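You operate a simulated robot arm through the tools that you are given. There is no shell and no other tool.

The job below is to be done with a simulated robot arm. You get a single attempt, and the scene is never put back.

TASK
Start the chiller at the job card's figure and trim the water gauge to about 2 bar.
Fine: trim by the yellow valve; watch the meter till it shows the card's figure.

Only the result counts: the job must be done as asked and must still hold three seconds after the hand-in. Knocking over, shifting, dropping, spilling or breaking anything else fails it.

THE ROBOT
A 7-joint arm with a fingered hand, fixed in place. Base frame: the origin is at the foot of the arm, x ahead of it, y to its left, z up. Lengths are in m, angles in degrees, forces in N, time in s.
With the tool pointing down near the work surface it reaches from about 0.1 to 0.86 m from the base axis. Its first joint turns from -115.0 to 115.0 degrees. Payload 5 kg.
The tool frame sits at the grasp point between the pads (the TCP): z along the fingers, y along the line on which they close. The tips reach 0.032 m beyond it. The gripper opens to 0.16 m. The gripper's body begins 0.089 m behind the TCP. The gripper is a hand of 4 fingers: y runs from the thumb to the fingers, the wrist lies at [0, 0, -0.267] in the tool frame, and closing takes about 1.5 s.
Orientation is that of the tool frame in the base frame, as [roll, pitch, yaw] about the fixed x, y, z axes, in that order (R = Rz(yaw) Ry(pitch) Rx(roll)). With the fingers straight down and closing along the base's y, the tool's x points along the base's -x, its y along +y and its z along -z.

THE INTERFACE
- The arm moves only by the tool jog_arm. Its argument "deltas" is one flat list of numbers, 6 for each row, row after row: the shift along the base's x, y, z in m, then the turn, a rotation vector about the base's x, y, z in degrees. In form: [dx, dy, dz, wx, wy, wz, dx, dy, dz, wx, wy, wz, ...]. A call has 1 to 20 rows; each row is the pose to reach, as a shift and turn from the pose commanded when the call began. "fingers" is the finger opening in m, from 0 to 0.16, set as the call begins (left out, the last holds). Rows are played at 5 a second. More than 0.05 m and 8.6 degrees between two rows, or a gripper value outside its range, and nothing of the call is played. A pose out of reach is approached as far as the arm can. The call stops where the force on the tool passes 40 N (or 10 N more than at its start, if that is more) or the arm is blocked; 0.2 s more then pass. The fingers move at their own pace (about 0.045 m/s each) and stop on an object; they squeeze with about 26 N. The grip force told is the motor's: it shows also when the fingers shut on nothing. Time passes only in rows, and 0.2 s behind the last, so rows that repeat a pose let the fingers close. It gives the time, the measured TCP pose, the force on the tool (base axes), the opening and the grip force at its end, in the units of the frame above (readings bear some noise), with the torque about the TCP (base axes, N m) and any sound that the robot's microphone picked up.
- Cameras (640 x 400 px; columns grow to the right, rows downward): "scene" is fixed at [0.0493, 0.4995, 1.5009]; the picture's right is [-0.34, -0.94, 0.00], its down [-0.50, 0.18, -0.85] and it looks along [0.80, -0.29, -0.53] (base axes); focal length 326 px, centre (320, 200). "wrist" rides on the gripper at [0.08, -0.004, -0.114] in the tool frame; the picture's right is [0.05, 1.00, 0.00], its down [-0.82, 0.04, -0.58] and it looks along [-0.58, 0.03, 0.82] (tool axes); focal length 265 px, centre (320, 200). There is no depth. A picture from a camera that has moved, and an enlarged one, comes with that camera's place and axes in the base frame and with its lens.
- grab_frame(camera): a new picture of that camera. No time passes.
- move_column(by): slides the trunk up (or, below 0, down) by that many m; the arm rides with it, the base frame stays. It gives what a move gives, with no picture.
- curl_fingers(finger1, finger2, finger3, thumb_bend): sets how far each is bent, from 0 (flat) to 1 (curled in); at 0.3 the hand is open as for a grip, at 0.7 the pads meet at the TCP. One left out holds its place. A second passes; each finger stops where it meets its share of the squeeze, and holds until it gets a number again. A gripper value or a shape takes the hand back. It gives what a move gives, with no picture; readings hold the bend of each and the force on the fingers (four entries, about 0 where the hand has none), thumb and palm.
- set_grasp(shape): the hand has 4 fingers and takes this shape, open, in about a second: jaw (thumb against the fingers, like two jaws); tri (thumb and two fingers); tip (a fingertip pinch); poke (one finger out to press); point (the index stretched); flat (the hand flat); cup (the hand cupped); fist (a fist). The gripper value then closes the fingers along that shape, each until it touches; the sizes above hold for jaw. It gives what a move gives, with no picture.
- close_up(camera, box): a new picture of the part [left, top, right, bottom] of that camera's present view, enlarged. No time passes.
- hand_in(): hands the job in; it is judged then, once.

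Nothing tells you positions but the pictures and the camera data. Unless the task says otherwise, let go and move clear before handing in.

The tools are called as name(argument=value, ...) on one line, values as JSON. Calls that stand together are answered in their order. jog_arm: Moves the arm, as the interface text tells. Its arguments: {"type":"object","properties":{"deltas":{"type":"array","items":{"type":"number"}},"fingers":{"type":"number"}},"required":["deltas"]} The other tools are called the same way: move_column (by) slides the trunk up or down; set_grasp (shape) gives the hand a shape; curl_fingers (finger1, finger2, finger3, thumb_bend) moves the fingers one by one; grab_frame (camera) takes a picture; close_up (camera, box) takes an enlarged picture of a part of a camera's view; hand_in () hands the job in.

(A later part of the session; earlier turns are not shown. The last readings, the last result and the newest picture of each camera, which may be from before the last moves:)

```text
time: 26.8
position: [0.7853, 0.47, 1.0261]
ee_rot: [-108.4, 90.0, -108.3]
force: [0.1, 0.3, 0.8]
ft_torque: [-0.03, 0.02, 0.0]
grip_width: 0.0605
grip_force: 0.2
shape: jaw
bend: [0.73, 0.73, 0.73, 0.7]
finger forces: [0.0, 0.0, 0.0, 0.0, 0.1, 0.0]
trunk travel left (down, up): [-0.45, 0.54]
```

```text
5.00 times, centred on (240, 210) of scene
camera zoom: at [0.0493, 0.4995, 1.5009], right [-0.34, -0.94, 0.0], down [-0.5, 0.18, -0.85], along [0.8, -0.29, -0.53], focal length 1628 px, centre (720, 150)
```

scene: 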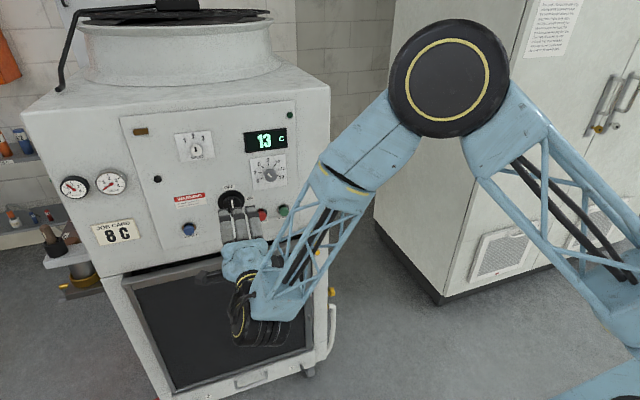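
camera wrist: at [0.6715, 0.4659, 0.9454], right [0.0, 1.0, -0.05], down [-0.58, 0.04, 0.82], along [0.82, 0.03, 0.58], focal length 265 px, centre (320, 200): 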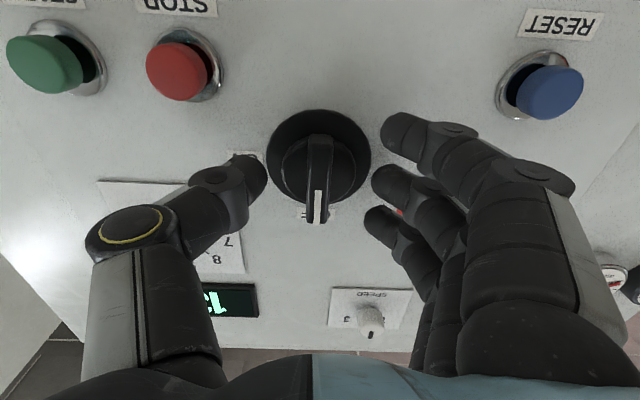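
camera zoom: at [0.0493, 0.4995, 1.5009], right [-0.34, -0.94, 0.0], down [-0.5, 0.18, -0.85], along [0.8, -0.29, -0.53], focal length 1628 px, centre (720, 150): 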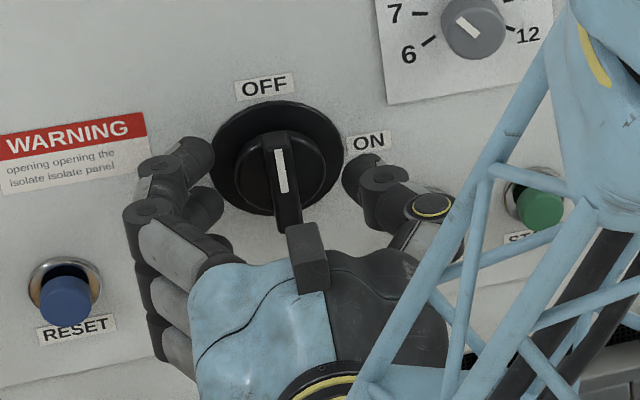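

The fingertips flank the bar. Closing the grip now.

jog_arm(deltas=[0, 0, 0, 0, 0, 0, 0, 0, 0, 0, 0, 0, 0, 0, 0, 0, 0, 0, 0, 0, 0, 0, 0, 0, 0, 0, 0, 0, 0, 0, 0, 0, 0, 0, 0, 0], fingers=0.005)

grab_frame(camera="wrist")

close_up(camera="scene", box=[180, 170, 300, 250])

```text
time: 28.2
position: [0.785, 0.4691, 1.0261]
ee_rot: [72.9, 90.0, 72.8]
force: [-2.1, 0.8, -1.1]
ft_torque: [0.0, 0.02, -0.2]
grip_width: 0.0154
grip_force: 25.7
shape: jaw
bend: [0.7, 0.73, 0.71, 0.7]
finger forces: [6.2, 8.2, 7.1, 0.0, 22.0, 0.1]
trunk travel left (down, up): [-0.45, 0.54]
```

```text
taken
camera wrist: at [0.6712, 0.4661, 0.9456], right [0.0, 1.0, -0.05], down [-0.58, 0.04, 0.82], along [0.82, 0.03, 0.58], focal length 265 px, centre (320, 200)
```

wrist: 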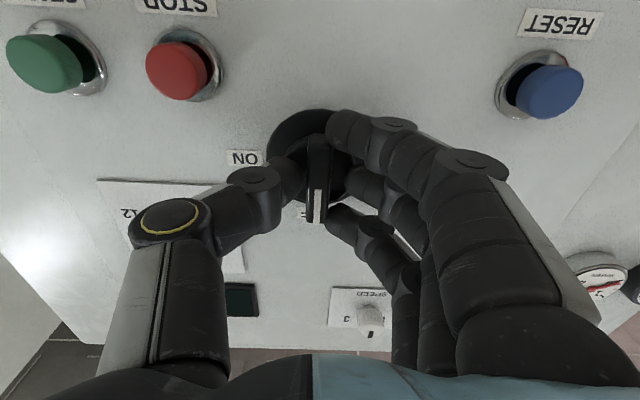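

```text
5.00 times, centred on (240, 210) of scene
camera zoom: at [0.0493, 0.4995, 1.5009], right [-0.34, -0.94, 0.0], down [-0.5, 0.18, -0.85], along [0.8, -0.29, -0.53], focal length 1628 px, centre (720, 150)
```

zoom: 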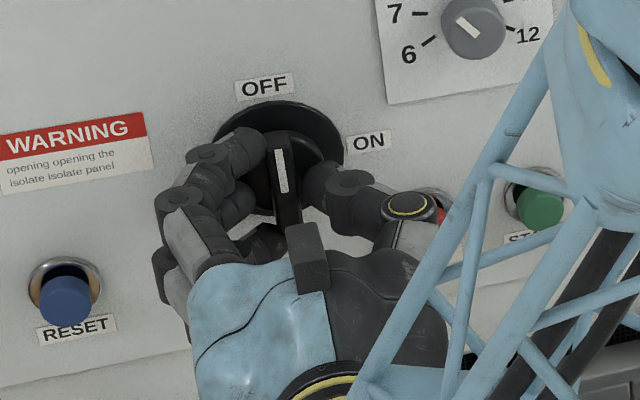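

The bar is firmly held by three fingers and the thumb. I'll turn it 90° clockwise to ON.

jog_arm(deltas=[0, 0, 0, 6, 0, 0, 0, 0, 0, 12, 0, 0, 0, 0, 0, 18, 0, 0, 0, 0, 0, 24, 0, 0, 0, 0, 0, 30, 0, 0, 0, 0, 0, 36, 0, 0, 0, 0, 0, 42, 0, 0, 0, 0, 0, 48, 0, 0, 0, 0, 0, 54, 0, 0, 0, 0, 0, 60, 0, 0, 0, 0, 0, 66, 0, 0, 0, 0, 0, 72, 0, 0, 0, 0, 0, 78, 0, 0, 0, 0, 0, 84, 0, 0, 0, 0, 0, 90, 0, 0])

grab_frame(camera="wrist")

grab_frame(camera="scene")

```text
time: 31.4
position: [0.7822, 0.4727, 1.0277]
ee_rot: [89.9, -0.1, 90.1]
force: [3.3, 19.1, 14.9]
ft_torque: [-0.26, -0.41, 0.45]
grip_width: 0.0142
grip_force: 25.6
shape: jaw
bend: [0.7, 0.72, 0.71, 0.7]
finger forces: [14.4, 11.4, 11.1, 0.1, 17.1, 0.0]
trunk travel left (down, up): [-0.45, 0.54]
```

```text
taken
camera wrist: at [0.6702, 0.5523, 1.0228], right [0.0, 0.05, 1.0], down [-0.58, -0.82, 0.04], along [0.82, -0.58, 0.03], focal length 265 px, centre (320, 200)
```

wrist: 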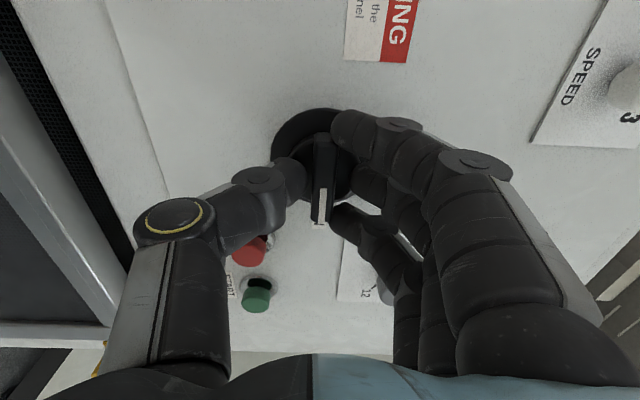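

```text
taken
```

scene: 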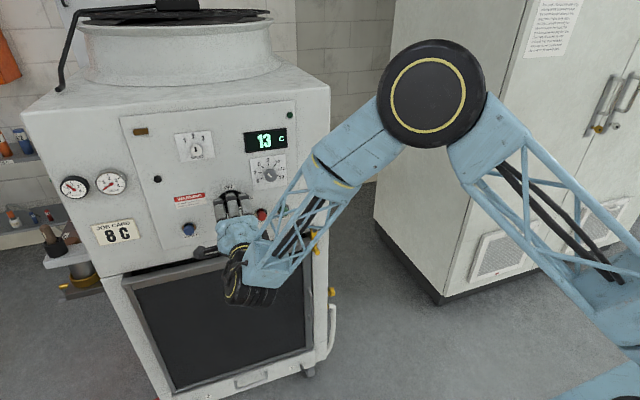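

The switch has followed the hand to ON. I'll release, retreat, and look at the panel.

jog_arm(deltas=[0, 0, 0, 0, 0, 0, 0, 0, 0, 0, 0, 0, 0, 0, 0, 0, 0, 0, 0, 0, 0, 0, 0, 0, 0, 0, 0, 0, 0, 0], fingers=0.06)

jog_arm(deltas=[-0.02, 0, 0, 0, 0, 0, -0.05, 0, 0, 0, 0, 0, -0.09, 0, 0, 0, 0, 0, -0.13, 0, 0, 0, 0, 0])

grab_frame(camera="wrist")

close_up(camera="scene", box=[120, 100, 310, 250])

close_up(camera="scene", box=[40, 160, 150, 250])

```text
time: 32.6
position: [0.7839, 0.4706, 1.0265]
ee_rot: [89.9, 0.0, 90.1]
force: [0.3, -0.4, -0.4]
ft_torque: [0.0, 0.0, -0.02]
grip_width: 0.0595
grip_force: 0.1
shape: jaw
bend: [0.73, 0.73, 0.73, 0.7]
finger forces: [0.0, 0.0, 0.0, 0.0, 0.0, 0.0]
trunk travel left (down, up): [-0.45, 0.54]
```

```text
time: 33.6
position: [0.6543, 0.4707, 1.026]
ee_rot: [90.0, 0.0, 90.0]
force: [-0.6, -0.3, -0.3]
ft_torque: [0.04, -0.01, 0.02]
grip_width: 0.0593
grip_force: 0.0
shape: jaw
bend: [0.73, 0.73, 0.73, 0.7]
finger forces: [0.0, 0.0, 0.1, 0.0, 0.0, 0.0]
trunk travel left (down, up): [-0.45, 0.54]
```

```text
taken
camera wrist: at [0.5403, 0.5512, 1.0211], right [0.0, 0.05, 1.0], down [-0.58, -0.82, 0.04], along [0.82, -0.58, 0.03], focal length 265 px, centre (320, 200)
```

wrist: 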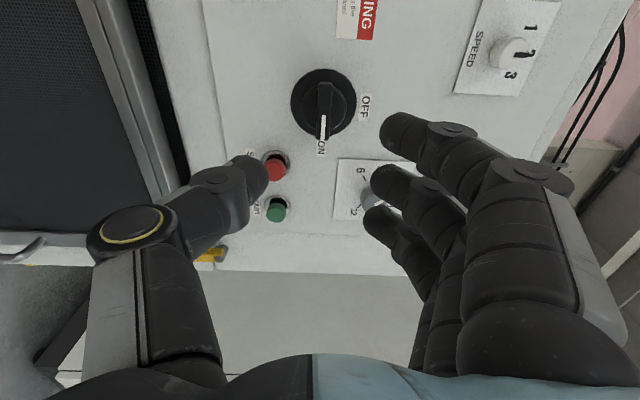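

```text
2.67 times, centred on (215, 175) of scene
camera zoom: at [0.0493, 0.4995, 1.5009], right [-0.34, -0.94, 0.0], down [-0.5, 0.18, -0.85], along [0.8, -0.29, -0.53], focal length 868 px, centre (600, 267)
```

zoom: 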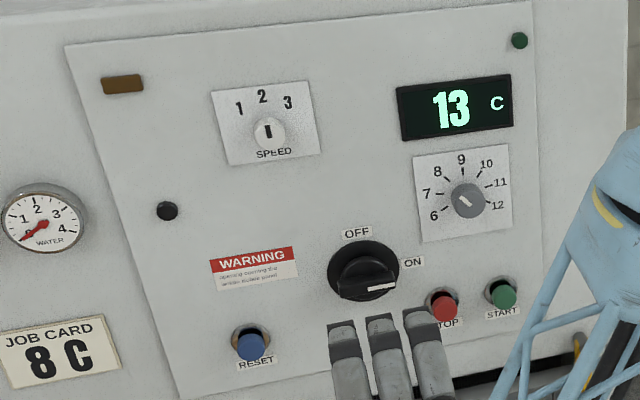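

```text
4.44 times, centred on (95, 205) of scene
camera zoom: at [0.0493, 0.4995, 1.5009], right [-0.34, -0.94, 0.0], down [-0.5, 0.18, -0.85], along [0.8, -0.29, -0.53], focal length 1447 px, centre (1320, 178)
```

zoom: 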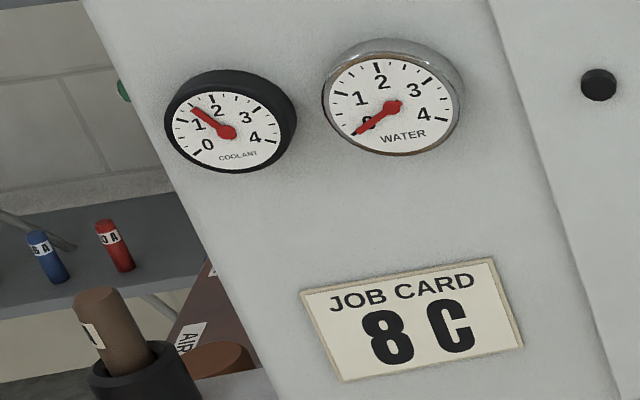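

The switch is at ON and the dial at 8. Next I'll roll the hand level, move in front of START and take the "poke" shape.

jog_arm(deltas=[-0.005, -0.01, -0.005, -8, 0, 0, -0.01, -0.02, -0.01, -16, 0, 0, -0.015, -0.03, -0.015, -24, 0, 0, -0.02, -0.04, -0.02, -32, 0, 0, -0.02, -0.05, -0.025, -40, 0, 0, -0.02, -0.06, -0.03, -48, 0, 0, -0.02, -0.07, -0.035, -56, 0, 0, -0.02, -0.085, -0.04, -64, 0, 0, -0.02, -0.1, -0.045, -72, 0, 0, -0.02, -0.115, -0.05, -80, 0, 0, -0.02, -0.13, -0.055, -88, 0, 0, -0.02, -0.142, -0.055, -90, 0, 0])

set_grasp(shape="poke")

grab_frame(camera="wrist")

close_up(camera="scene", box=[180, 150, 340, 300])

```text
time: 36.2
position: [0.6347, 0.3298, 0.9715]
ee_rot: [-86.7, 89.9, -86.6]
force: [0.6, 0.1, 0.4]
ft_torque: [-0.01, -0.01, 0.0]
grip_width: 0.0592
grip_force: 0.0
shape: jaw
bend: [0.73, 0.73, 0.73, 0.7]
finger forces: [0.0, 0.1, 0.0, 0.1, 0.1, 0.0]
trunk travel left (down, up): [-0.45, 0.54]
```

```text
time: 37.1
position: [0.6347, 0.3295, 0.9713]
ee_rot: [67.5, 90.0, 67.6]
force: [0.4, 0.4, 0.2]
ft_torque: [0.01, 0.01, 0.02]
grip_width: 0.0
grip_force: 0.1
shape: poke
bend: [1.0, 1.0, 1.0, 0.47]
finger forces: [0.0, 0.0, 0.0, 0.1, 0.0, 0.0]
trunk travel left (down, up): [-0.45, 0.54]
```

```text
taken
camera wrist: at [0.5214, 0.3245, 0.8905], right [0.0, 1.0, -0.05], down [-0.58, 0.04, 0.82], along [0.82, 0.03, 0.58], focal length 265 px, centre (320, 200)
```

wrist: 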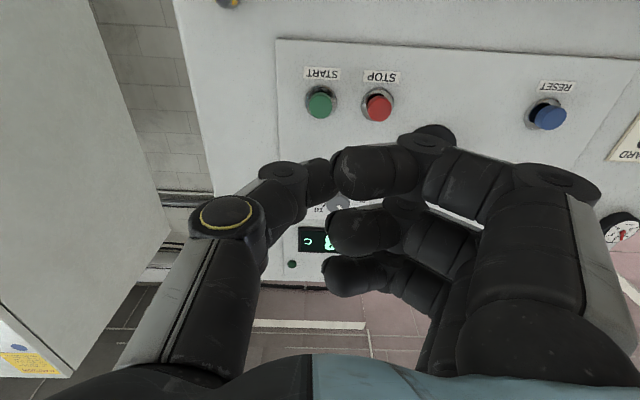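

```text
2.67 times, centred on (260, 225) of scene
camera zoom: at [0.0493, 0.4995, 1.5009], right [-0.34, -0.94, 0.0], down [-0.5, 0.18, -0.85], along [0.8, -0.29, -0.53], focal length 868 px, centre (480, 133)
```

zoom: 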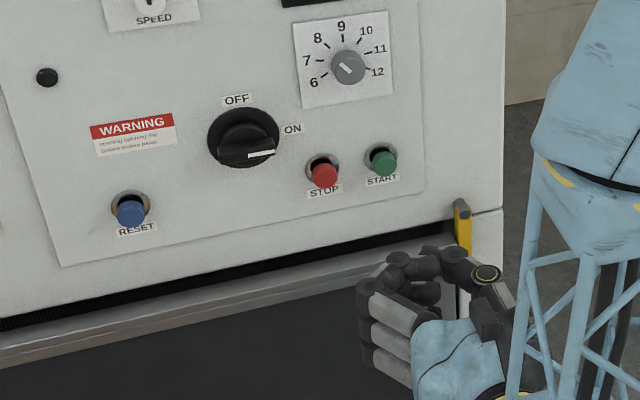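

The "poke" shape here curls all the fingers. I'll try "point", which should stretch the index.

set_grasp(shape="point")

grab_frame(camera="wrist")

close_up(camera="scene", box=[180, 150, 340, 300])

```text
time: 38.0
position: [0.6341, 0.3282, 0.9717]
ee_rot: [53.3, 90.0, 53.4]
force: [0.7, 0.4, 0.1]
ft_torque: [-0.01, 0.01, 0.01]
grip_width: 0.1523
grip_force: 0.1
shape: point
bend: [0.3, 1.0, 1.0, 0.54]
finger forces: [0.0, 0.0, 0.0, 0.1, 0.1, 0.0]
trunk travel left (down, up): [-0.45, 0.54]
```

```text
taken
camera wrist: at [0.5214, 0.3245, 0.8904], right [0.0, 1.0, -0.05], down [-0.58, 0.04, 0.82], along [0.82, 0.03, 0.58], focal length 265 px, centre (320, 200)
```

wrist: 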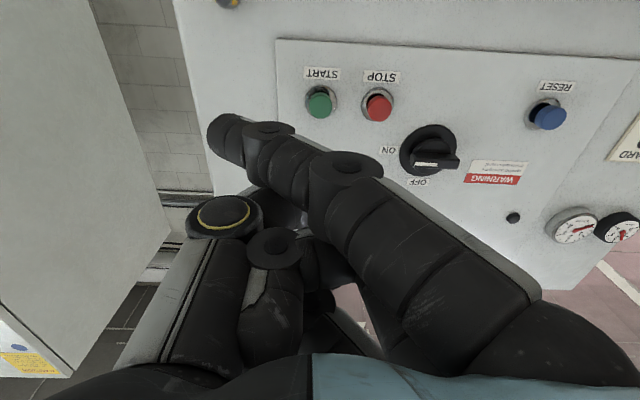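

```text
2.67 times, centred on (260, 225) of scene
camera zoom: at [0.0493, 0.4995, 1.5009], right [-0.34, -0.94, 0.0], down [-0.5, 0.18, -0.85], along [0.8, -0.29, -0.53], focal length 868 px, centre (480, 133)
```

zoom: 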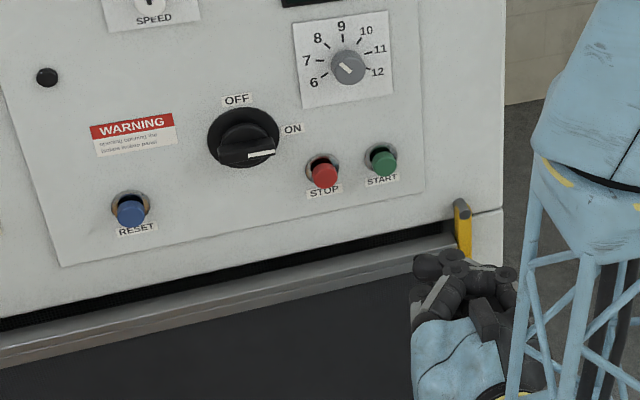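

The pointing finger crosses the palm at an awkward angle. Closed jaw tips make a simpler pusher, so I'll go back to jaw, close it in free air and look.

set_grasp(shape="jaw")

jog_arm(deltas=[0, 0, 0, 0, 0, 0, 0, 0, 0, 0, 0, 0, 0, 0, 0, 0, 0, 0, 0, 0, 0, 0, 0, 0, 0, 0, 0, 0, 0, 0, 0, 0, 0, 0, 0, 0, 0, 0, 0, 0, 0, 0, 0, 0, 0, 0, 0, 0, 0, 0, 0, 0, 0, 0], fingers=0.0)

grab_frame(camera="wrist")

close_up(camera="scene", box=[180, 150, 340, 300])

```text
time: 38.9
position: [0.6347, 0.3303, 0.9716]
ee_rot: [74.5, 89.9, 74.5]
force: [0.2, 0.0, 0.2]
ft_torque: [0.02, 0.03, 0.04]
grip_width: 0.16
grip_force: 0.0
shape: jaw
bend: [0.3, 0.3, 0.3, 0.3]
finger forces: [0.0, 0.1, 0.1, 0.0, 0.0, 0.0]
trunk travel left (down, up): [-0.45, 0.54]
```

```text
time: 40.9
position: [0.6356, 0.3288, 0.973]
ee_rot: [82.7, 89.9, 82.6]
force: [-0.4, 0.1, 0.1]
ft_torque: [-0.03, -0.04, 0.02]
grip_width: 0.0002
grip_force: 2.8
shape: jaw
bend: [0.65, 0.62, 0.64, 0.66]
finger forces: [0.1, 0.1, 0.1, 0.0, 0.0, 0.1]
trunk travel left (down, up): [-0.45, 0.54]
```

```text
taken
camera wrist: at [0.5214, 0.3244, 0.8904], right [0.0, 1.0, -0.05], down [-0.58, 0.04, 0.82], along [0.82, 0.03, 0.58], focal length 265 px, centre (320, 200)
```

wrist: 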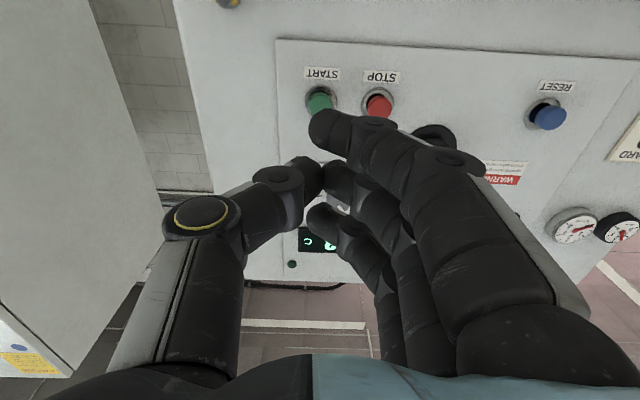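

```text
2.67 times, centred on (260, 225) of scene
camera zoom: at [0.0493, 0.4995, 1.5009], right [-0.34, -0.94, 0.0], down [-0.5, 0.18, -0.85], along [0.8, -0.29, -0.53], focal length 868 px, centre (480, 133)
```

zoom: 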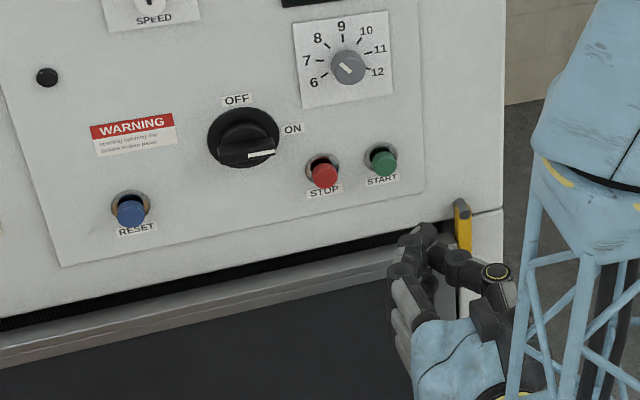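

The closed tips line up with the tool axis and aim at START, with the knuckles about 2 cm behind tip level near STOP. I'll advance to just in front of START and check.

jog_arm(deltas=[0.04, -0.001, -0.001, 0, 0, 0, 0.08, -0.002, -0.001, 0, 0, 0, 0.11, -0.003, -0.001, 0, 0, 0, 0.135, -0.003, -0.001, 0, 0, 0])

grab_frame(camera="wrist")

close_up(camera="scene", box=[230, 170, 330, 240])

```text
time: 41.9
position: [0.7696, 0.3252, 0.97]
ee_rot: [-106.5, 89.9, -106.6]
force: [0.4, 0.6, -0.2]
ft_torque: [0.0, -0.02, -0.01]
grip_width: 0.0
grip_force: 25.9
shape: jaw
bend: [0.69, 0.63, 0.68, 0.66]
finger forces: [0.0, 0.1, 0.1, 0.1, 0.2, 0.0]
trunk travel left (down, up): [-0.45, 0.54]
```

```text
taken
camera wrist: at [0.6564, 0.3204, 0.8889], right [0.0, 1.0, -0.05], down [-0.58, 0.04, 0.82], along [0.82, 0.03, 0.58], focal length 265 px, centre (320, 200)
```

wrist: 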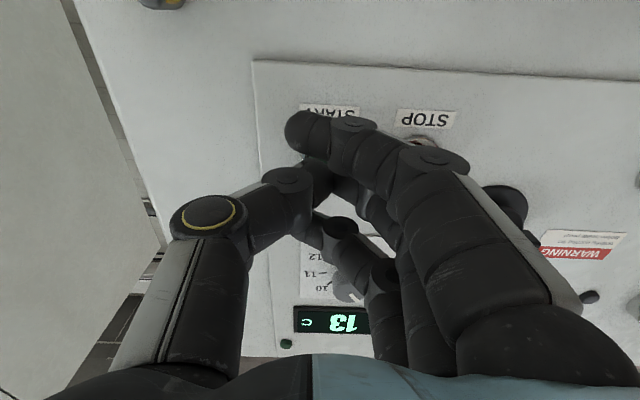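

```text
5.71 times, centred on (280, 205) of scene
camera zoom: at [0.0493, 0.4995, 1.5009], right [-0.34, -0.94, 0.0], down [-0.5, 0.18, -0.85], along [0.8, -0.29, -0.53], focal length 1861 px, centre (549, 171)
```

zoom: 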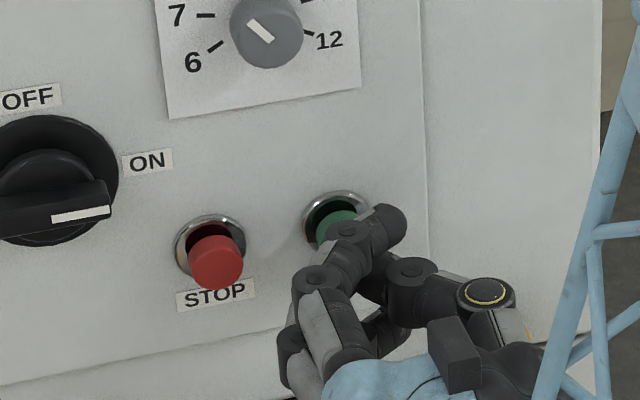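

The tips are close in front of START. I'll press forward in small steps and watch the force and sounds.

jog_arm(deltas=[0.005, 0.002, 0.001, 0, 0, 0, 0.01, 0.003, 0.001, 0, 0, 0, 0.014, 0.003, 0.001, 0, 0, 0])

close_up(camera="scene", box=[230, 170, 330, 240])

```text
time: 42.7
position: [0.7827, 0.3293, 0.9714]
ee_rot: [-135.5, 89.9, -135.5]
force: [-5.9, -1.7, -0.3]
ft_torque: [-0.01, 0.0, 0.03]
grip_width: 0.0
grip_force: 25.6
shape: jaw
bend: [0.69, 0.63, 0.68, 0.66]
finger forces: [0.1, 0.0, 0.1, 0.0, 0.0, 0.1]
trunk travel left (down, up): [-0.45, 0.54]
heard: click
```

```text
5.71 times, centred on (280, 205) of scene
camera zoom: at [0.0493, 0.4995, 1.5009], right [-0.34, -0.94, 0.0], down [-0.5, 0.18, -0.85], along [0.8, -0.29, -0.53], focal length 1861 px, centre (549, 171)
```

zoom: 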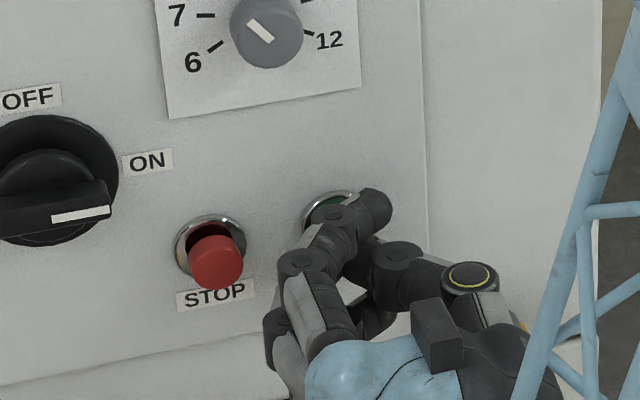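

A click was heard as START went in. I'll back straight off and look at the panel, lamps and gauges.

jog_arm(deltas=[-0.02, 0, 0, 0, 0, 0, -0.05, 0, 0, 0, 0, 0, -0.09, 0, 0, 0, 0, 0, -0.13, 0, 0, 0, 0, 0])

grab_frame(camera="scene")

close_up(camera="scene", box=[120, 100, 310, 250])

close_up(camera="scene", box=[40, 160, 150, 250])

grab_frame(camera="wrist")

```text
time: 43.7
position: [0.6533, 0.3279, 0.9702]
ee_rot: [121.6, 90.0, 121.4]
force: [0.3, 0.1, 0.4]
ft_torque: [0.0, -0.02, 0.04]
grip_width: 0.0
grip_force: 26.3
shape: jaw
bend: [0.69, 0.63, 0.69, 0.67]
finger forces: [0.0, 0.0, 0.0, 0.0, 0.1, 0.0]
trunk travel left (down, up): [-0.45, 0.54]
```

```text
taken
```

scene: 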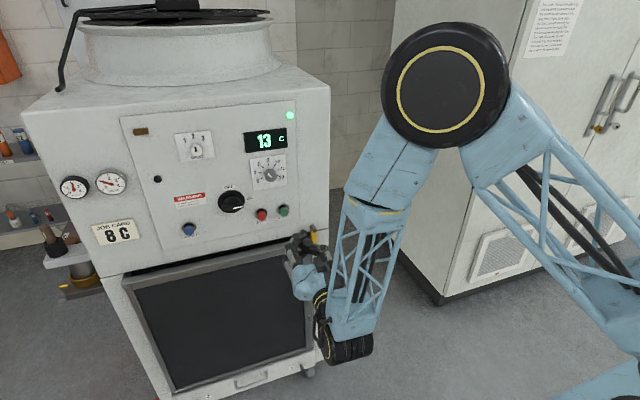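

```text
2.67 times, centred on (215, 175) of scene
camera zoom: at [0.0493, 0.4995, 1.5009], right [-0.34, -0.94, 0.0], down [-0.5, 0.18, -0.85], along [0.8, -0.29, -0.53], focal length 868 px, centre (600, 267)
```

zoom: 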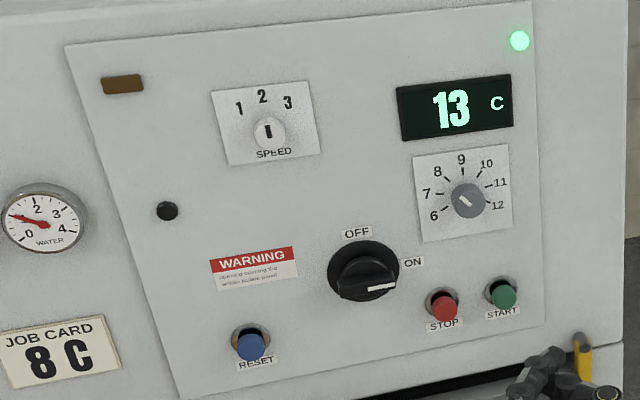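

```text
4.44 times, centred on (95, 205) of scene
camera zoom: at [0.0493, 0.4995, 1.5009], right [-0.34, -0.94, 0.0], down [-0.5, 0.18, -0.85], along [0.8, -0.29, -0.53], focal length 1447 px, centre (1320, 178)
```

zoom: 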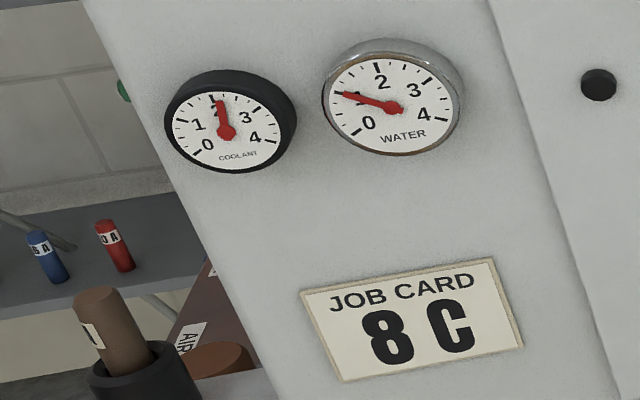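

```text
taken
camera wrist: at [0.5396, 0.3237, 0.8892], right [0.0, 1.0, -0.05], down [-0.58, 0.04, 0.82], along [0.82, 0.03, 0.58], focal length 265 px, centre (320, 200)
```

wrist: 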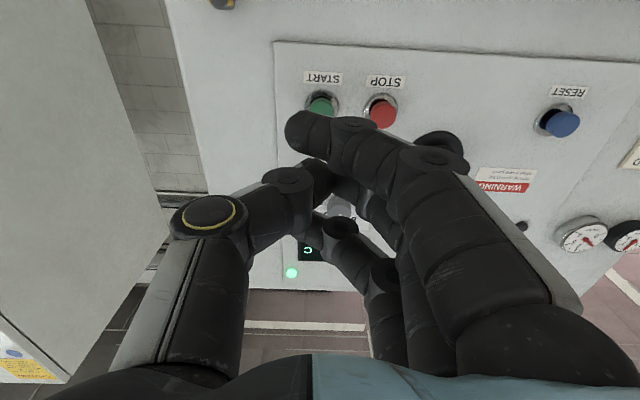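

START took: the green lamp is lit, the water gauge rose to about 1 bar, and the display still shows 13. Next is the yellow hand-wheel valve on the chiller's right side, so I'll retreat to the right and lower the trunk to view it.

jog_arm(deltas=[-0.03, -0.03, 0, 0, 0, 0, -0.06, -0.06, 0, 0, 0, 0, -0.09, -0.09, 0, 0, 0, 0, -0.12, -0.12, 0, 0, 0, 0, -0.14, -0.16, 0, 0, 0, 0, -0.15, -0.2, 0, 0, 0, 0, -0.15, -0.24, 0, 0, 0, 0, -0.15, -0.28, 0, 0, 0, 0, -0.15, -0.32, 0, 0, 0, 0, -0.15, -0.36, 0, 0, 0, 0], fingers=0.08)

move_column(by=-0.35)

grab_frame(camera="scene")

grab_frame(camera="wrist")

close_up(camera="scene", box=[40, 160, 150, 250])

```text
time: 45.9
position: [0.602, -0.0519, 0.8695]
ee_rot: [-171.2, 90.0, -171.1]
force: [-2.3, -1.4, -1.0]
ft_torque: [-0.04, -0.19, 0.19]
grip_width: 0.0802
grip_force: 0.1
shape: jaw
bend: [0.72, 0.72, 0.72, 0.7]
finger forces: [0.1, 0.1, 0.0, 0.1, 0.1, 0.0]
out of reach, approached as far as the arm can: row 4, 5, 6, 7, 8, 9, 10
trunk travel left (down, up): [-0.45, 0.54]
```

```text
time: 49.3
position: [0.6011, -0.0556, 0.5185]
ee_rot: [-8.9, 89.9, -8.9]
force: [-0.6, 0.3, -0.2]
ft_torque: [-0.01, 0.0, 0.01]
grip_width: 0.0803
grip_force: 0.1
shape: jaw
bend: [0.72, 0.72, 0.72, 0.7]
finger forces: [0.0, 0.1, 0.0, 0.0, 0.1, 0.0]
trunk travel left (down, up): [-0.1, 0.89]
```

```text
taken
```

scene: 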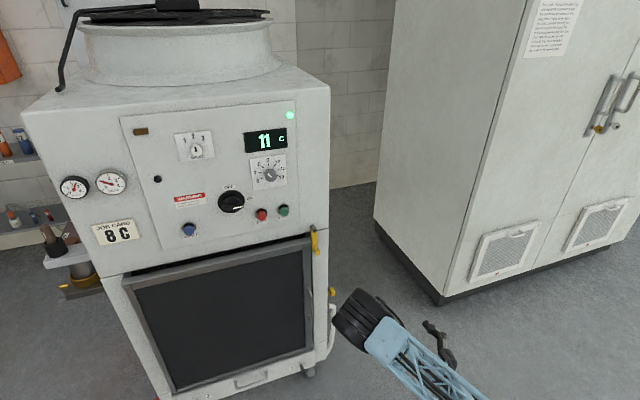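

```text
taken
camera wrist: at [0.4883, -0.0593, 0.438], right [0.0, 1.0, -0.05], down [-0.58, 0.04, 0.81], along [0.82, 0.03, 0.58], focal length 265 px, centre (320, 200)
```

wrist: 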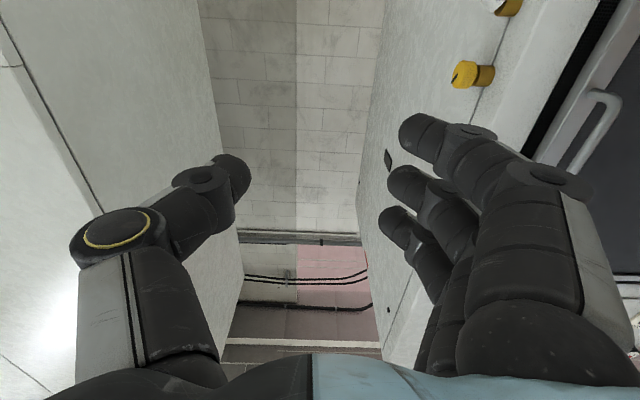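

```text
4.44 times, centred on (95, 205) of scene
camera zoom: at [0.0493, 0.4995, 1.5009], right [-0.34, -0.94, 0.0], down [-0.5, 0.18, -0.85], along [0.8, -0.29, -0.53], focal length 1447 px, centre (1320, 178)
```

zoom: 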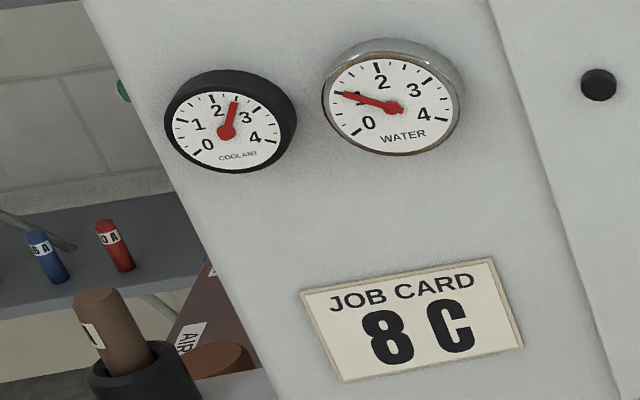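

The display has dropped to 11 and the water gauge sits near 1 bar. The valve is visible at upper right in the wrist view, so I'll zoom in on it.

close_up(camera="wrist", box=[420, 0, 560, 130])

close_up(camera="scene", box=[300, 220, 360, 310])

close_up(camera="scene", box=[90, 165, 130, 200])

```text
3.08 times, centred on (490, 65) of wrist
camera zoom: at [0.4883, -0.0593, 0.438], right [0.0, 1.0, -0.05], down [-0.58, 0.04, 0.81], along [0.82, 0.03, 0.58], focal length 817 px, centre (-203, 615)
```

zoom: 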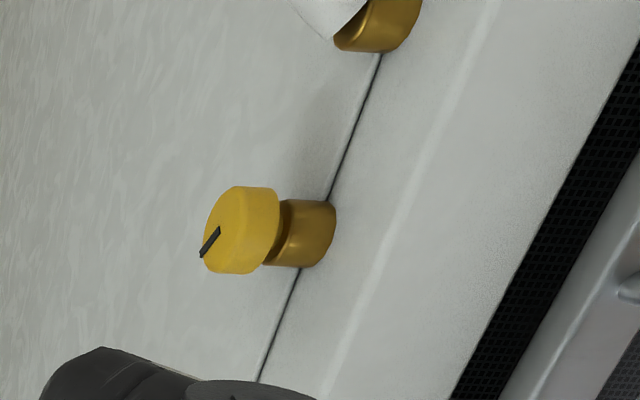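

```text
4.44 times, centred on (330, 265) of scene
camera zoom: at [0.0493, 0.4995, 1.5009], right [-0.34, -0.94, 0.0], down [-0.5, 0.18, -0.85], along [0.8, -0.29, -0.53], focal length 1447 px, centre (276, -89)
```

zoom: 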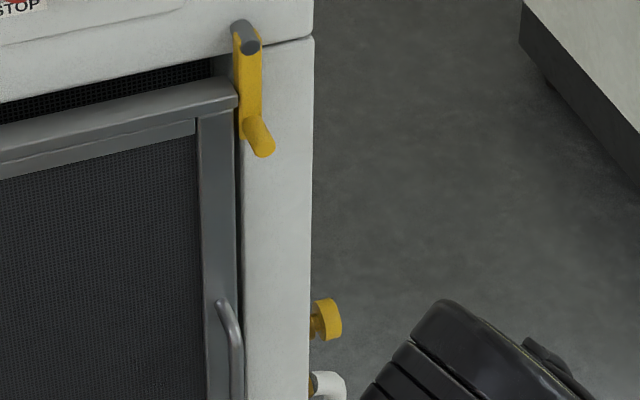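

```text
11.43 times, centred on (110, 182) of scene
camera zoom: at [0.0493, 0.4995, 1.5009], right [-0.34, -0.94, 0.0], down [-0.5, 0.18, -0.85], along [0.8, -0.29, -0.53], focal length 3722 px, centre (2720, 400)
```

zoom: 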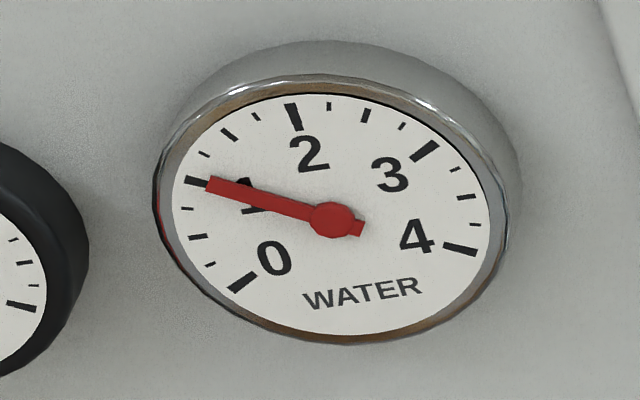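

The gauge reads 1.0 bar and needs 2.0. The valve wheel is at about (0.889, 0.145, 0.502) with its axis along y and a pointer on its face. I'll swing the hand to point in +y at the wheel from a clear spot to the right.

jog_arm(deltas=[0.018, 0.003, -0.001, 0, 0, 8.2, 0.036, 0.006, -0.003, 0, 0, 16.4, 0.054, 0.009, -0.004, 0, 0, 24.6, 0.072, 0.012, -0.006, 0, 0, 32.8, 0.09, 0.015, -0.007, 0, 0, 41, 0.108, 0.018, -0.009, 0, 0, 49.2, 0.126, 0.021, -0.01, 0, 0, 57.4, 0.144, 0.024, -0.012, 0, 0, 65.6, 0.162, 0.027, -0.013, 0, 0, 73.8, 0.18, 0.03, -0.015, 0, 0, 82, 0.199, 0.036, -0.016, 0, 0, 90])

grab_frame(camera="scene")

grab_frame(camera="wrist")

```text
time: 50.8
position: [0.8461, 0.077, 0.5412]
ee_rot: [-10.8, 80.6, 37.8]
force: [1.0, 1.0, -0.4]
ft_torque: [0.03, 0.01, -0.03]
grip_width: 0.0798
grip_force: 0.1
shape: jaw
bend: [0.72, 0.72, 0.72, 0.7]
finger forces: [0.1, 0.0, 0.0, 0.1, 0.0, 0.0]
out of reach, approached as far as the arm can: row 3, 4, 5, 6, 7
trunk travel left (down, up): [-0.1, 0.89]
stopped in row 7: the arm was blocked; the commanded pose is now the measured one
```

```text
taken
```

scene: 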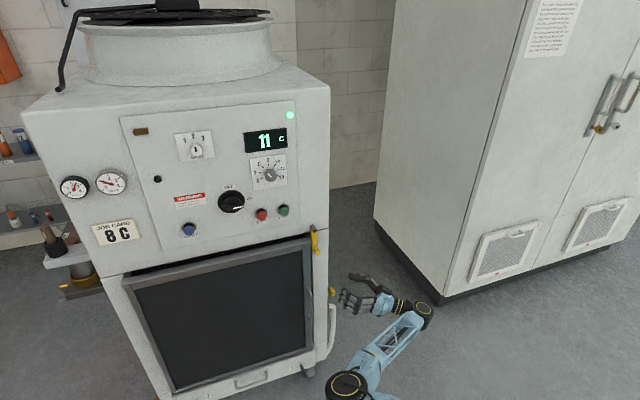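

```text
taken
camera wrist: at [0.7859, -0.0026, 0.4433], right [-0.74, 0.67, -0.08], down [-0.51, -0.48, 0.71], along [0.44, 0.57, 0.7], focal length 265 px, centre (320, 200)
```

wrist: 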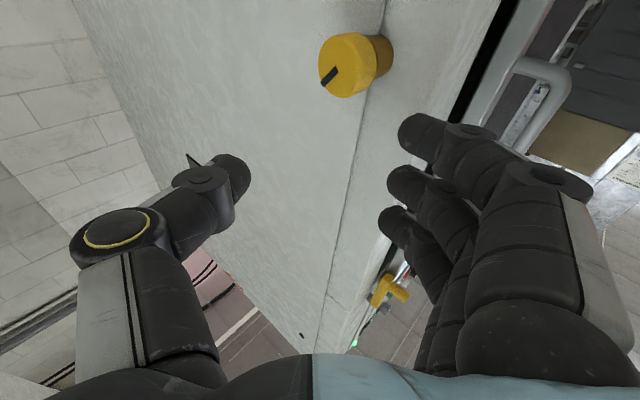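

The arm changed its elbow configuration on the way and stopped with the hand pointing diagonally beside the valve at (0.846, 0.077, 0.541). Nothing looks disturbed. I'll back away from the chiller side first and check that the arm follows cleanly.

jog_arm(deltas=[0, -0.02, -0.01, 0, 0, 0, 0, -0.04, -0.02, 0, 0, 0, 0, -0.06, -0.03, 0, 0, 0])

grab_frame(camera="scene")

grab_frame(camera="wrist")

```text
time: 51.8
position: [0.8702, 0.0356, 0.5381]
ee_rot: [-10.3, 77.6, 38.3]
force: [-0.1, 0.2, -1.0]
ft_torque: [-0.03, 0.0, 0.02]
grip_width: 0.0801
grip_force: 0.0
shape: jaw
bend: [0.72, 0.72, 0.72, 0.7]
finger forces: [0.0, 0.1, 0.0, 0.0, 0.1, 0.0]
out of reach, approached as far as the arm can: row 1, 2, 3
trunk travel left (down, up): [-0.1, 0.89]
stopped in row 3: the arm was blocked; the commanded pose is now the measured one
```

```text
taken
```

scene: 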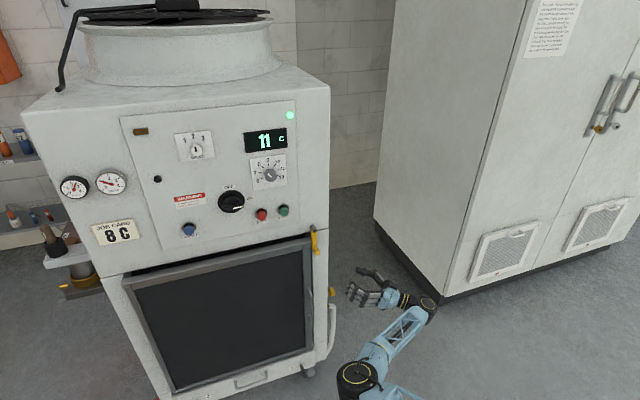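

```text
taken
camera wrist: at [0.8134, -0.0404, 0.4345], right [-0.74, 0.67, -0.09], down [-0.54, -0.5, 0.67], along [0.41, 0.54, 0.73], focal length 265 px, centre (320, 200)
```

wrist: 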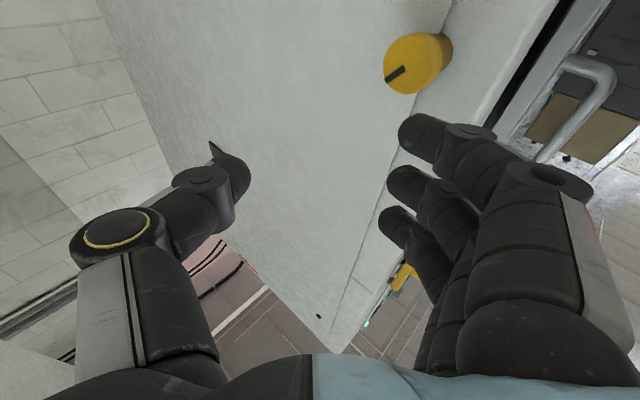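

The arm is near an awkward joint limit in this posture. I'll raise the trunk some and then back the hand away from the chiller toward a better-conditioned posture, checking each move.

move_column(by=0.25)

jog_arm(deltas=[-0.03, -0.02, 0, 0, 0, -6, -0.06, -0.04, 0, 0, 0, -12, -0.09, -0.06, 0, 0, 0, -18])

grab_frame(camera="scene")

grab_frame(camera="wrist")

```text
time: 54.3
position: [0.8701, 0.0367, 0.7877]
ee_rot: [-10.0, 77.6, 38.4]
force: [-0.3, 0.0, -1.0]
ft_torque: [0.03, 0.01, 0.02]
grip_width: 0.0799
grip_force: 0.0
shape: jaw
bend: [0.72, 0.72, 0.72, 0.7]
finger forces: [0.0, 0.0, 0.0, 0.0, 0.0, 0.1]
trunk travel left (down, up): [-0.35, 0.64]
```

```text
time: 55.1
position: [0.7781, -0.0225, 0.7829]
ee_rot: [-10.1, 78.0, 20.5]
force: [0.1, -0.4, 0.2]
ft_torque: [0.02, 0.02, -0.03]
grip_width: 0.0802
grip_force: 0.1
shape: jaw
bend: [0.72, 0.72, 0.72, 0.7]
finger forces: [0.0, 0.0, 0.0, 0.1, 0.1, 0.0]
trunk travel left (down, up): [-0.35, 0.64]
```

```text
taken
```

scene: 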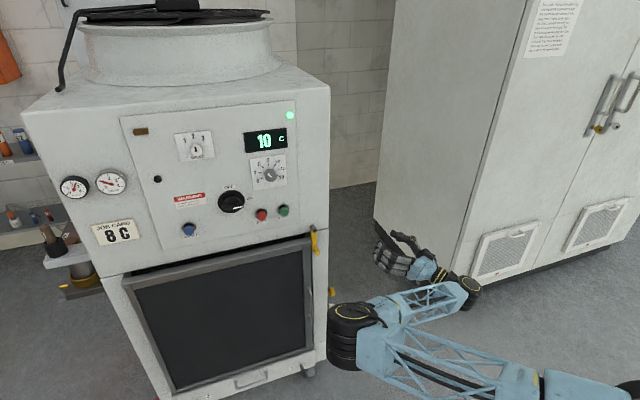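

```text
taken
camera wrist: at [0.7008, -0.0786, 0.6798], right [-0.49, 0.86, -0.09], down [-0.67, -0.31, 0.68], along [0.56, 0.39, 0.73], focal length 265 px, centre (320, 200)
```

wrist: 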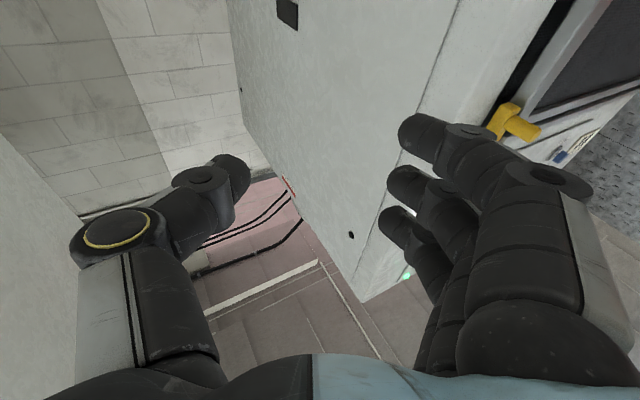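

The display is now 10 and falling. The elbow has swung out to the left, which limits the wrist, so I'll bring the hand back to a tool-down pose like the start to recover a better arm posture, checking halfway.

jog_arm(deltas=[-0.012, 0.003, 0.009, -1.96, 7.67, -1.82, -0.024, 0.007, 0.018, -3.92, 15.34, -3.65, -0.036, 0.01, 0.027, -5.88, 23.0, -5.47, -0.047, 0.013, 0.036, -7.85, 30.7, -7.29, -0.059, 0.017, 0.045, -9.8, 38.3, -9.1, -0.071, 0.02, 0.054, -11.8, 46, -10.9, -0.083, 0.023, 0.063, -13.7, 53.7, -12.8])

grab_frame(camera="scene")

```text
time: 56.8
position: [0.6451, -0.089, 0.6925]
ee_rot: [164.3, 75.0, 172.5]
force: [-0.4, -0.1, -0.6]
ft_torque: [-0.01, 0.0, 0.02]
grip_width: 0.0803
grip_force: 0.0
shape: jaw
bend: [0.72, 0.72, 0.72, 0.7]
finger forces: [0.0, 0.0, 0.0, 0.1, 0.0, 0.0]
out of reach, approached as far as the arm can: row 2, 3, 4, 5, 6, 7
trunk travel left (down, up): [-0.35, 0.64]
stopped in row 7: the arm was blocked; the commanded pose is now the measured one
```

```text
taken
```

scene: 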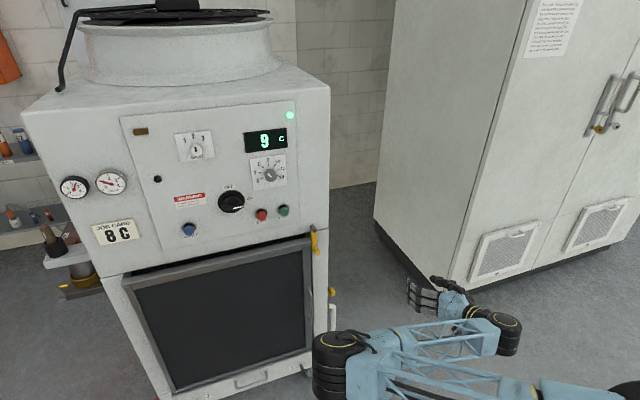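

The arm was folded too close to its base. The display shows 9 and is still falling. I'll stretch the hand forward, clear of the chiller's right side, to get away from the fold limit.

jog_arm(deltas=[0.03, -0.01, 0, 0, 0, 0, 0.06, -0.02, 0, 0, 0, 0, 0.09, -0.03, 0, 0, 0, 0, 0.12, -0.04, 0, 0, 0, 0, 0.15, -0.05, 0, 0, 0, 0, 0.18, -0.06, 0, 0, 0, 0])

grab_frame(camera="scene")

```text
time: 58.1
position: [0.8208, -0.1293, 0.6685]
ee_rot: [158.4, 79.3, 166.8]
force: [-0.4, 1.2, 0.9]
ft_torque: [0.0, -0.01, -0.02]
grip_width: 0.0802
grip_force: 0.1
shape: jaw
bend: [0.72, 0.72, 0.72, 0.7]
finger forces: [0.1, 0.0, 0.0, 0.0, 0.0, 0.0]
out of reach, approached as far as the arm can: row 1, 2, 3, 4, 5, 6
trunk travel left (down, up): [-0.35, 0.64]
```

```text
taken
```

scene: 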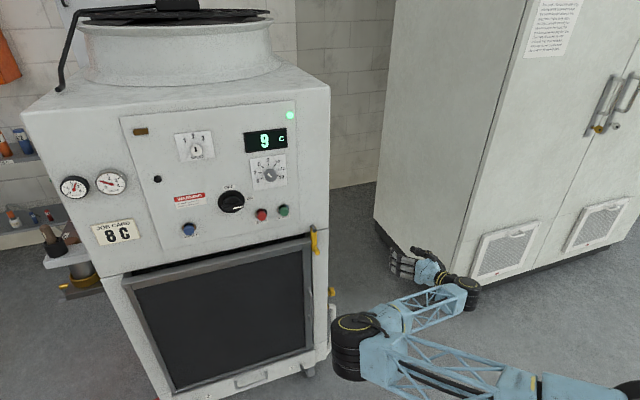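

The arm tracks better when stretched out. In this elbow-left posture, a hand rolled so the camera sits on the right should be natural for the valve: pointing forward-left-down with fingers closing in the wheel's plane. I'll turn toward that in stages.

jog_arm(deltas=[0, 0.004, -0.001, -5.84, 0.43, 5.45, 0, 0.009, -0.002, -11.7, 0.85, 10.9, 0, 0.014, -0.003, -17.5, 1.28, 16.4, 0, 0.018, -0.004, -23.3, 1.7, 21.8, 0, 0.023, -0.005, -29.2, 2.1, 27.3])

grab_frame(camera="scene")

grab_frame(camera="wrist")

```text
time: 58.8
position: [0.852, -0.0944, 0.7382]
ee_rot: [-144.1, 83.0, -126.8]
force: [-0.1, 0.7, -0.8]
ft_torque: [0.01, -0.01, 0.01]
grip_width: 0.0802
grip_force: 0.1
shape: jaw
bend: [0.72, 0.72, 0.72, 0.7]
finger forces: [0.0, 0.0, 0.1, 0.1, 0.0, 0.0]
trunk travel left (down, up): [-0.35, 0.64]
stopped in row 3: the arm was blocked; the commanded pose is now the measured one
```

```text
taken
```

scene: 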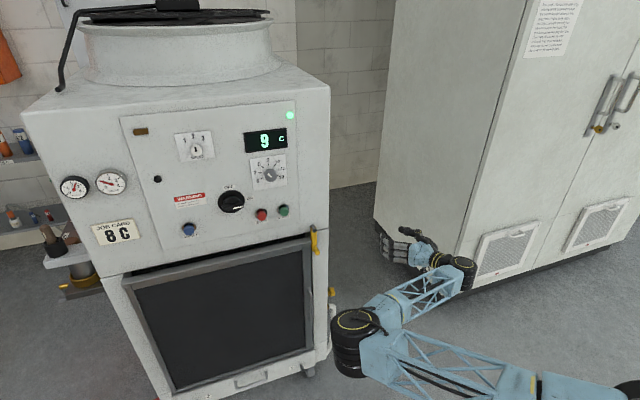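

```text
taken
camera wrist: at [0.7395, -0.1402, 0.6696], right [-0.3, 0.95, -0.12], down [-0.5, -0.05, 0.86], along [0.81, 0.32, 0.49], focal length 265 px, centre (320, 200)
```

wrist: 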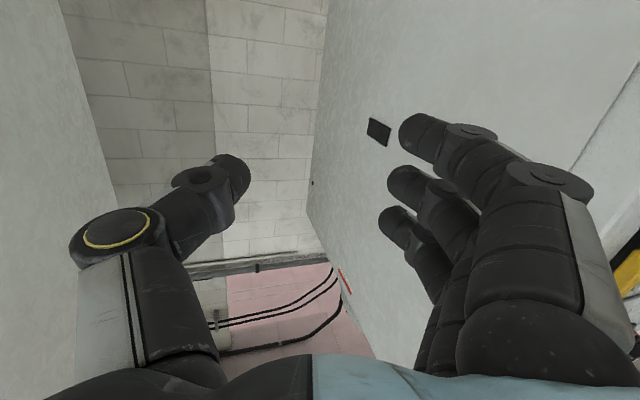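

The arm blocked again partway, apparently slewing between joint solutions. I'll try small pure rolls about the hand's own axis with hold rows to see whether they track.

jog_arm(deltas=[0, 0, 0, -3.8, -1.2, 0.4, 0, 0, 0, -3.8, -1.2, 0.4, 0, 0, 0, -7.6, -2.4, 0.8, 0, 0, 0, -7.6, -2.4, 0.8, 0, 0, 0, -7.6, -2.4, 0.8])

grab_frame(camera="scene")

```text
time: 60.0
position: [0.8508, -0.0927, 0.7375]
ee_rot: [-115.2, 76.6, -97.5]
force: [-0.6, -0.5, 0.0]
ft_torque: [0.01, 0.01, 0.01]
grip_width: 0.0801
grip_force: 0.0
shape: jaw
bend: [0.72, 0.72, 0.72, 0.7]
finger forces: [0.0, 0.0, 0.0, 0.1, 0.1, 0.0]
trunk travel left (down, up): [-0.35, 0.64]
```

```text
taken
```

scene: 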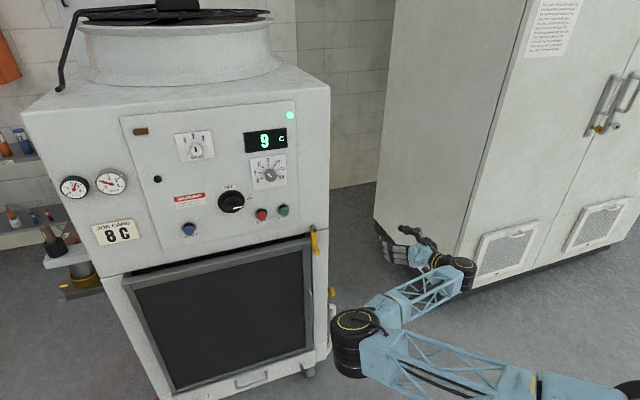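

That tracked well. I'll keep rolling the same way, in slow steps.

jog_arm(deltas=[0, 0, 0, -4.8, -1.5, 0.5, 0, 0, 0, -9.5, -2.9, 1.0, 0, 0, 0, -14.3, -4.4, 1.5, 0, 0, 0, -19, -5.9, 2.0, 0, 0, 0, -23.8, -7.3, 2.5, 0, 0, 0, -28.5, -8.8, 3.0, 0, 0, 0, -28.5, -8.8, 3.0])

grab_frame(camera="scene")

```text
time: 61.6
position: [0.8516, -0.0935, 0.7382]
ee_rot: [-98.4, 47.5, -79.1]
force: [0.2, 0.6, 0.3]
ft_torque: [-0.01, 0.03, -0.01]
grip_width: 0.0802
grip_force: 0.1
shape: jaw
bend: [0.72, 0.72, 0.72, 0.7]
finger forces: [0.0, 0.0, 0.0, 0.0, 0.0, 0.0]
trunk travel left (down, up): [-0.35, 0.64]
```

```text
taken
```

scene: 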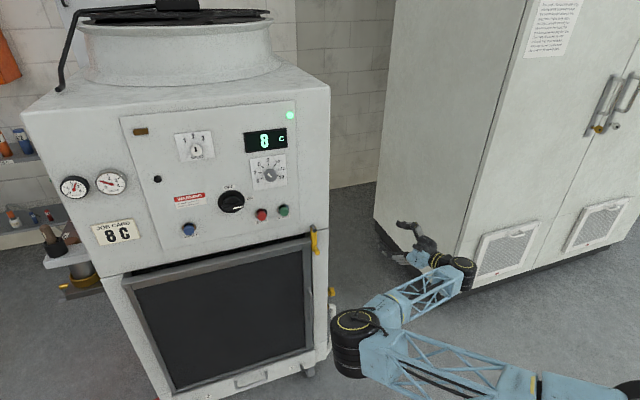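

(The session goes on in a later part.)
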